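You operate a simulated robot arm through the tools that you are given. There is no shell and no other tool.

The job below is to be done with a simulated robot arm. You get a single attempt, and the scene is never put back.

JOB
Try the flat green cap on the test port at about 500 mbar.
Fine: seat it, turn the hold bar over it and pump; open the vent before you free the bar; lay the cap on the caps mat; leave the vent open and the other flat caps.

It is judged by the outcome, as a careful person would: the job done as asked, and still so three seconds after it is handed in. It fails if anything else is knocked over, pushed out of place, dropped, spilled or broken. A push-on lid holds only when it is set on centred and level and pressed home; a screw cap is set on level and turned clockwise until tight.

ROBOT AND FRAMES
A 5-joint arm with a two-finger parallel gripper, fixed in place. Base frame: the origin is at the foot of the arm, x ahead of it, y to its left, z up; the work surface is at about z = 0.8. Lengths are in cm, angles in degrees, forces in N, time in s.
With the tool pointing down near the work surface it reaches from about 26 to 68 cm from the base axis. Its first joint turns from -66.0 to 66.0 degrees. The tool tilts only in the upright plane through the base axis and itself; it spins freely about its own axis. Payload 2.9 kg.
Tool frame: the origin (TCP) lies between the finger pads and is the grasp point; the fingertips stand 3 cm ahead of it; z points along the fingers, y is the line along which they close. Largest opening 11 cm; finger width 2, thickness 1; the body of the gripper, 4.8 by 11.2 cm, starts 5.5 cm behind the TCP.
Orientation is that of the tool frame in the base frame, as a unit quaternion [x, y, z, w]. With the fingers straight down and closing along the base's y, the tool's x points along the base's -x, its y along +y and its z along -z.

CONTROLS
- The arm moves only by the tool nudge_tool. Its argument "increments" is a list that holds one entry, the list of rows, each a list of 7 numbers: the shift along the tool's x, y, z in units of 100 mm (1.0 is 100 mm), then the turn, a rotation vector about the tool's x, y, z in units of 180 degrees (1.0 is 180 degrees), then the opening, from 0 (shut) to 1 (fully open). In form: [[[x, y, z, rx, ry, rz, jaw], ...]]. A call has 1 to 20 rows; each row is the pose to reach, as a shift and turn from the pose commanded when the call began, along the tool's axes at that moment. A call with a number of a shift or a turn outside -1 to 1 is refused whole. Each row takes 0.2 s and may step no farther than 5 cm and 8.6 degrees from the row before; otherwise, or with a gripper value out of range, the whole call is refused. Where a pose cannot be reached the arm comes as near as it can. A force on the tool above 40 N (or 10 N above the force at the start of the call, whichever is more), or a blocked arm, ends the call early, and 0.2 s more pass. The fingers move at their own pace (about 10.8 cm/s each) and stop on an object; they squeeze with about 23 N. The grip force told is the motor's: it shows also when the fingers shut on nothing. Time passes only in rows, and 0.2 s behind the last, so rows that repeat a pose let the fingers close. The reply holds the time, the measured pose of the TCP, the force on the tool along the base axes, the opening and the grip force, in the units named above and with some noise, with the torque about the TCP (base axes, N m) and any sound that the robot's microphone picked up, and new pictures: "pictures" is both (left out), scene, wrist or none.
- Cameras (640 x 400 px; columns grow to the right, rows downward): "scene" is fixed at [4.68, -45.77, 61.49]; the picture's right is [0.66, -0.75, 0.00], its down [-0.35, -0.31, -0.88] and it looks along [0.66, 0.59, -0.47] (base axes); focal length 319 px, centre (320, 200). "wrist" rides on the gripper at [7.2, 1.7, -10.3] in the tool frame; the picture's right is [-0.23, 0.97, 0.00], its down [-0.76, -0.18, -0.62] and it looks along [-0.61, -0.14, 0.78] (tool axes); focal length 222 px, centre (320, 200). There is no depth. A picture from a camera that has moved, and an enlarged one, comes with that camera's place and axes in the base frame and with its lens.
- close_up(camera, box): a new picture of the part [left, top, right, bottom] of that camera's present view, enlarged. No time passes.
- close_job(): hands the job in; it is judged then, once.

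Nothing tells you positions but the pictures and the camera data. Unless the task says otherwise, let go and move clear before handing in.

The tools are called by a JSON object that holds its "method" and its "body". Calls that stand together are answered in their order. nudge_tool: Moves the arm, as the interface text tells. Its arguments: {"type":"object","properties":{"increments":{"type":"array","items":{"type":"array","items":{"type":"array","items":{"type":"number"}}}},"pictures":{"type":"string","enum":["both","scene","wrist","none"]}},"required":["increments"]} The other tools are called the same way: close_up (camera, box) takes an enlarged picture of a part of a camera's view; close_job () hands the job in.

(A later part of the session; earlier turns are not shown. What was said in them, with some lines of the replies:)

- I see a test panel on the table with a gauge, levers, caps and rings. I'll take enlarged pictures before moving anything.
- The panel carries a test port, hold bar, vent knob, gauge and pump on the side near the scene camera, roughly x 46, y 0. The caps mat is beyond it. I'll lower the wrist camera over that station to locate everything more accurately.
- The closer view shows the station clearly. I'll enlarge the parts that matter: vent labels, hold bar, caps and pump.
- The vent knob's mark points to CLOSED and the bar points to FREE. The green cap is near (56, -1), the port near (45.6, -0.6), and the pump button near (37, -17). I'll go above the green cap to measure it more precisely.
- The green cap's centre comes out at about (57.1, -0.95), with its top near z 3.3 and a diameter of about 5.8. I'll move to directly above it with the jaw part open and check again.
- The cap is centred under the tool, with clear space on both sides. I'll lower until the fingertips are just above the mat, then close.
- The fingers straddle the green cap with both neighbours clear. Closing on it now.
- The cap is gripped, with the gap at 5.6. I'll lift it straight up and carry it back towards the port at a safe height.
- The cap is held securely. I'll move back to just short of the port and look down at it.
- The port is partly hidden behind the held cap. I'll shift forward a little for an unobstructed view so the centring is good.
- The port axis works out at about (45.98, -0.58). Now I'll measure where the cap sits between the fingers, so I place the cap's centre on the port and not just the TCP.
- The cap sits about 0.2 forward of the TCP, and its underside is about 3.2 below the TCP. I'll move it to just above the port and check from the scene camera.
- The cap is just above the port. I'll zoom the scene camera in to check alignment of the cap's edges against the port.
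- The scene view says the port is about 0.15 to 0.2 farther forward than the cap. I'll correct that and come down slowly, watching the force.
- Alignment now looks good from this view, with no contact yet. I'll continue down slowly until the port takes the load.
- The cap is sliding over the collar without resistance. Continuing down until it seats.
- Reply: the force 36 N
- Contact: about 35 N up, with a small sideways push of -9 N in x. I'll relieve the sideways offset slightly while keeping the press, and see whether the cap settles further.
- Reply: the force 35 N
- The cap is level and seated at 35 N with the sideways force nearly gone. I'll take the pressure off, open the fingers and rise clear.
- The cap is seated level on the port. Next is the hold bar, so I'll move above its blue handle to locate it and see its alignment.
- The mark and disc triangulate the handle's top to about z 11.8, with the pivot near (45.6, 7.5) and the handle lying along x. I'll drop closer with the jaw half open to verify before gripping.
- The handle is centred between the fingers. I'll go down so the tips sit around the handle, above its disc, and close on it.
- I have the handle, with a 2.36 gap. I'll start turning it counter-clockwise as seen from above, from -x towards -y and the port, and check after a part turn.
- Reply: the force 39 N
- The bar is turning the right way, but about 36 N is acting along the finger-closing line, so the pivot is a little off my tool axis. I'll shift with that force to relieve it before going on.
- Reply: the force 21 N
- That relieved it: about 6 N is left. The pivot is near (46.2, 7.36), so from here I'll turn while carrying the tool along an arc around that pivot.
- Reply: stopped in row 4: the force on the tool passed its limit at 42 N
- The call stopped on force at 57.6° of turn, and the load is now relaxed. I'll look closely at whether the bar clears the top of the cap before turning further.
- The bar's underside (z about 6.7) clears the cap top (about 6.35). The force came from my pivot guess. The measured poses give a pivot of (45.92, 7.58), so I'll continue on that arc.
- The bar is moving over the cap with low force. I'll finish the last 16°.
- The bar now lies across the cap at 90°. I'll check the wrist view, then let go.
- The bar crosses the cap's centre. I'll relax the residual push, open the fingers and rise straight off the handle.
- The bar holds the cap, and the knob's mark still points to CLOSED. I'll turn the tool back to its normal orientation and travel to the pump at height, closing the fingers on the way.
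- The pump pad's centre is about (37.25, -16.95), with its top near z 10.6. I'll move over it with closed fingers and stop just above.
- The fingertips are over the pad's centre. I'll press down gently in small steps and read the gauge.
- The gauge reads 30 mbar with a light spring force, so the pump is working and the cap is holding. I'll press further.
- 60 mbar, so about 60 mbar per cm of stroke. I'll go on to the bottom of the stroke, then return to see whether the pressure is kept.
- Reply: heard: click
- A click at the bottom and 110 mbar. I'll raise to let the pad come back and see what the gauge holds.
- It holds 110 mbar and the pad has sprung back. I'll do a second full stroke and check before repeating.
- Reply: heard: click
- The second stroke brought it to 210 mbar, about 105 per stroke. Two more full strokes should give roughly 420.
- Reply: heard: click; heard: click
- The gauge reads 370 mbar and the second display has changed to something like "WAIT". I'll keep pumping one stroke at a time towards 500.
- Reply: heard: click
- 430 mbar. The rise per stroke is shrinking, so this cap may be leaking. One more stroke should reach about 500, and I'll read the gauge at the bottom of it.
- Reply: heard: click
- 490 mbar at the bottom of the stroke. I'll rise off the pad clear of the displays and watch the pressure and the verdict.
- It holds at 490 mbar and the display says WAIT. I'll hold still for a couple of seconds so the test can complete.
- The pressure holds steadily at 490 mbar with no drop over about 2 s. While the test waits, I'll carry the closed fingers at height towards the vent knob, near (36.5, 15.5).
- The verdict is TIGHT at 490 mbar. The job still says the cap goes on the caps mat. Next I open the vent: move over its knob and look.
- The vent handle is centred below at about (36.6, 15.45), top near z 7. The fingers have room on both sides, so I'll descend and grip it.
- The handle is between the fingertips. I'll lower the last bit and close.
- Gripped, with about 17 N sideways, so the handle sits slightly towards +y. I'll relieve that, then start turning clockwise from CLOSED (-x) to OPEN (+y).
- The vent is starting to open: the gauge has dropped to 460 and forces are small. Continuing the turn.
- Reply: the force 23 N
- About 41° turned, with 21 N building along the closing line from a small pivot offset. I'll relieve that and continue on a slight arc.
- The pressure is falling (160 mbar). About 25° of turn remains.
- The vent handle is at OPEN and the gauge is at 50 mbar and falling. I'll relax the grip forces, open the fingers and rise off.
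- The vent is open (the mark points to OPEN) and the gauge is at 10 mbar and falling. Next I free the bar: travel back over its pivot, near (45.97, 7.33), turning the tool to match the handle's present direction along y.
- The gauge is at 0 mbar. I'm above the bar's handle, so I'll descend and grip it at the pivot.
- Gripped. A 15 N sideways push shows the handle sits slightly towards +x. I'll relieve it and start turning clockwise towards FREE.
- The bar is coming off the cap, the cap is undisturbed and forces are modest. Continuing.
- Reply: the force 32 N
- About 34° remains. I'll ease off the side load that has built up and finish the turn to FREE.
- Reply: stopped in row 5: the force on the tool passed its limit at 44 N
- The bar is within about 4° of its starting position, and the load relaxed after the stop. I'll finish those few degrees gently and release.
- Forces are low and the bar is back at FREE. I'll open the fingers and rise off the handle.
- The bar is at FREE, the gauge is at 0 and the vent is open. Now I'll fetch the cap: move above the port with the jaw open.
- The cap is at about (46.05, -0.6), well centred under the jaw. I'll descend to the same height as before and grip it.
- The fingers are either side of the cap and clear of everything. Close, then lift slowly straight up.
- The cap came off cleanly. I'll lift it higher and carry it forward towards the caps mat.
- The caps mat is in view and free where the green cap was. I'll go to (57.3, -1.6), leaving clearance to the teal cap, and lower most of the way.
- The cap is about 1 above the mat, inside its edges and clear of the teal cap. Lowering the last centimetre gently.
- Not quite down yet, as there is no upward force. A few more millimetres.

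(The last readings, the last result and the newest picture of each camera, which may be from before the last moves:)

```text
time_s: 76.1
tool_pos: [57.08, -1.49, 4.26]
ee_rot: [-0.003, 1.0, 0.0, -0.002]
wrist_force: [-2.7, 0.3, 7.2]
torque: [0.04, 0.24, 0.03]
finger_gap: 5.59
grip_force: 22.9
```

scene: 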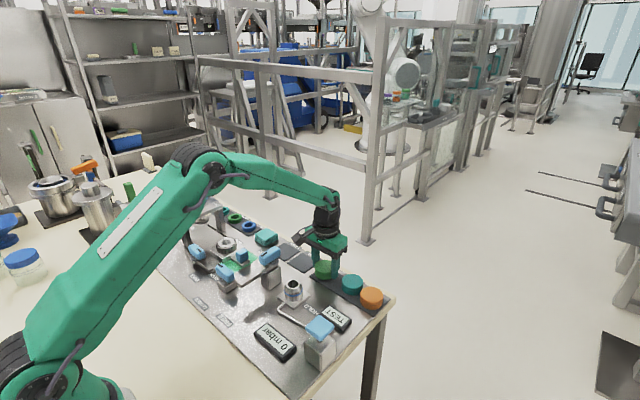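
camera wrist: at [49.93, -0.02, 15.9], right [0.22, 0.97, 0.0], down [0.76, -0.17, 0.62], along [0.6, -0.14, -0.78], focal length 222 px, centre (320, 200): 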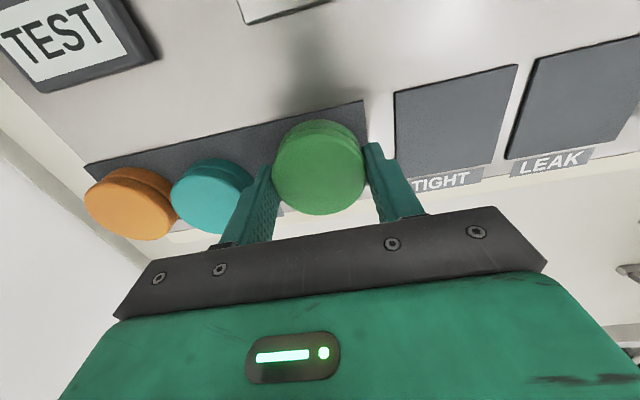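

The cap is on the mat (7 N contact). I'll ease off, open just enough to clear the cap, and rise straight up.

{"method": "nudge_tool", "body": {"increments": [[[0, 0, -0.007, 0, 0, 0, 0.3], [0, 0, -0.007, 0, 0, 0, 0.55], [0, 0, -0.007, 0, 0, 0, 0.63], [0, 0, -0.007, 0, 0, 0, 0.63], [0, 0, -0.15, 0, 0, 0, 0.63], [0, 0, -0.5, 0, 0, 0, 0.63], [0, 0, -1.0, 0, 0, 0, 0.63]]]}}

{"method": "close_up", "body": {"camera": "scene", "box": [240, 230, 400, 370]}}

{"method": "close_up", "body": {"camera": "wrist", "box": [140, 40, 440, 230]}}

```text
time_s: 77.7
tool_pos: [57.12, -1.55, 14.17]
ee_rot: [-0.003, 1.0, 0.0, -0.002]
wrist_force: [0.2, -0.3, -0.3]
torque: [-0.01, -0.03, 0.0]
finger_gap: 6.9
grip_force: 0.0
camera wrist: at [49.93, 0.04, 24.56], right [0.22, 0.97, 0.0], down [0.76, -0.17, 0.62], along [0.6, -0.14, -0.78], focal length 222 px, centre (320, 200)
```

scene: 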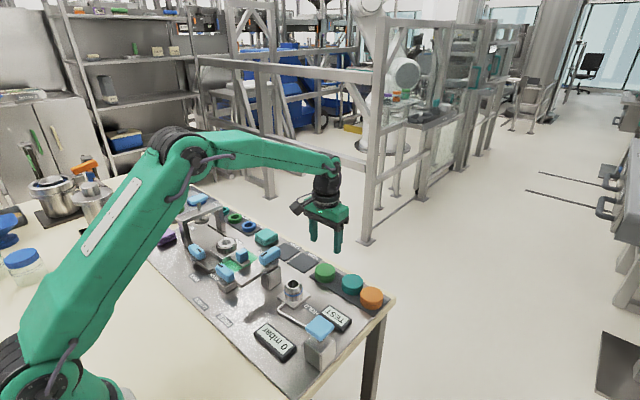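
wrist: 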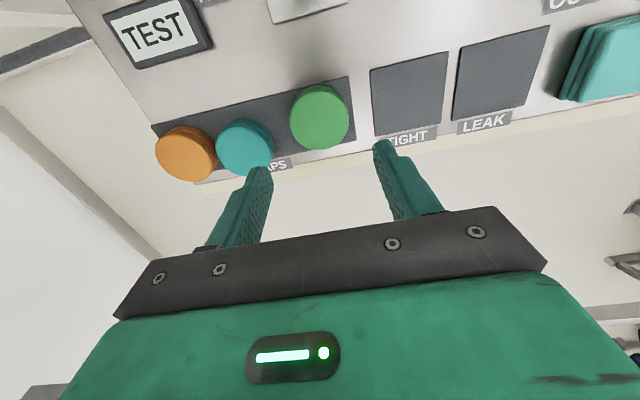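

```text
2.86 times, centred on (320, 300) of scene
camera zoom: at [4.69, -45.77, 61.49], right [0.66, -0.75, 0.0], down [-0.35, -0.31, -0.88], along [0.66, 0.59, -0.47], focal length 911 px, centre (320, -86)
```

zoom: 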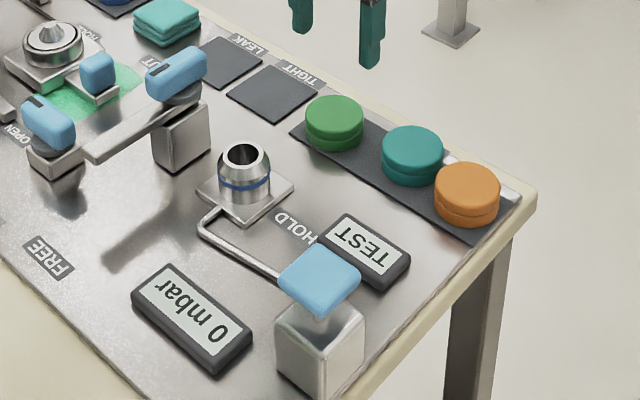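

```text
2.11 times, centred on (290, 135) of wrist
camera zoom: at [49.93, 0.04, 24.56], right [0.22, 0.97, 0.0], down [0.76, -0.17, 0.62], along [0.6, -0.14, -0.78], focal length 468 px, centre (383, 337)
```

zoom: 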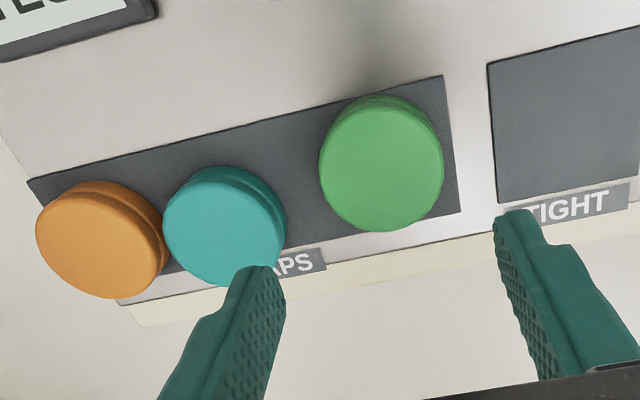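

The cap lies flat on the caps mat, the vent handle points to OPEN, the bar is at FREE and the gauge reads 0. I'll rise a little more and make a last check before handing in.

{"method": "nudge_tool", "body": {"increments": [[[0.1, 0, -0.4, 0, 0, 0, 0.63], [0.2, 0, -0.8, 0, 0, 0, 0.63], [0.2, 0, -0.8, 0, 0, 0, 0.63]]], "pictures": "none"}}

{"method": "close_up", "body": {"camera": "scene", "box": [130, 170, 300, 300]}}

{"method": "close_up", "body": {"camera": "scene", "box": [250, 240, 400, 360]}}

```text
time_s: 78.5
tool_pos: [55.16, -1.69, 22.25]
ee_rot: [-0.003, 1.0, 0.0, -0.002]
wrist_force: [-0.4, 0.2, 0.0]
torque: [-0.01, 0.02, -0.01]
finger_gap: 6.91
grip_force: 0.1
```

```text
3.08 times, centred on (215, 235) of scene
camera zoom: at [4.68, -45.77, 61.49], right [0.66, -0.75, 0.0], down [-0.35, -0.31, -0.88], along [0.66, 0.59, -0.47], focal length 982 px, centre (643, 92)
```

zoom: 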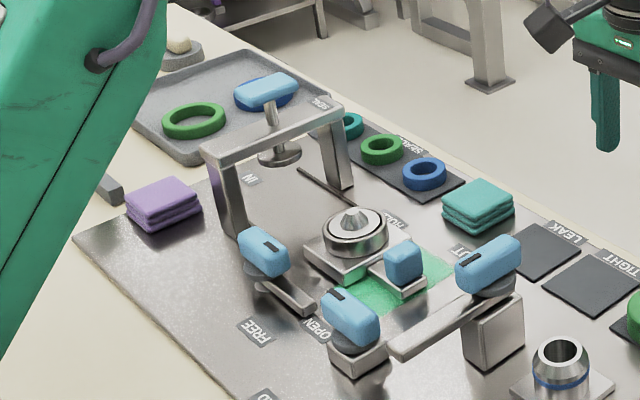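

```text
3.33 times, centred on (325, 300) of scene
camera zoom: at [4.68, -45.77, 61.49], right [0.66, -0.75, 0.0], down [-0.35, -0.31, -0.88], along [0.66, 0.59, -0.47], focal length 1063 px, centre (303, -133)
```

zoom: 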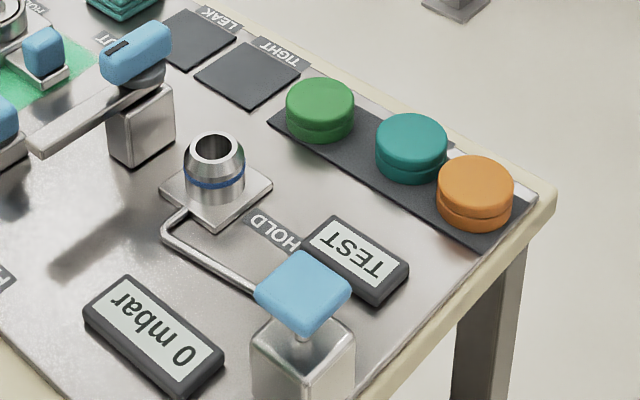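

The green cap is back on the caps mat, the vent is open, the bar is free, and the teal and orange caps haven't moved. Nothing else on the bench has been disturbed and the arm is clear, so I'm handing in.

{"method": "close_job", "body": {}}

```text
The job is handed in.
```

I tested the flat green cap on the test port. It held 490 mbar, and the panel display read TIGHT.

- **Test:** I seated the cap, turned the hold bar over it and pumped six strokes. The gauge stayed at 490 mbar with no drop for about two seconds before I moved on.
- **Venting:** I opened the vent while the bar was still holding the cap, and waited for the gauge to reach 0 mbar before freeing the bar.
- **How it was left:** The cap is back on the caps mat, about half a centimetre further in from the edge than where it started. The vent is open, the bar is at FREE, and the teal and orange caps were not touched.

The force limit stopped the arm briefly twice while it turned the hold bar, once each way. Each time the load relaxed and the turn finished normally. In the final pictures nothing else on the bench looks moved or damaged.
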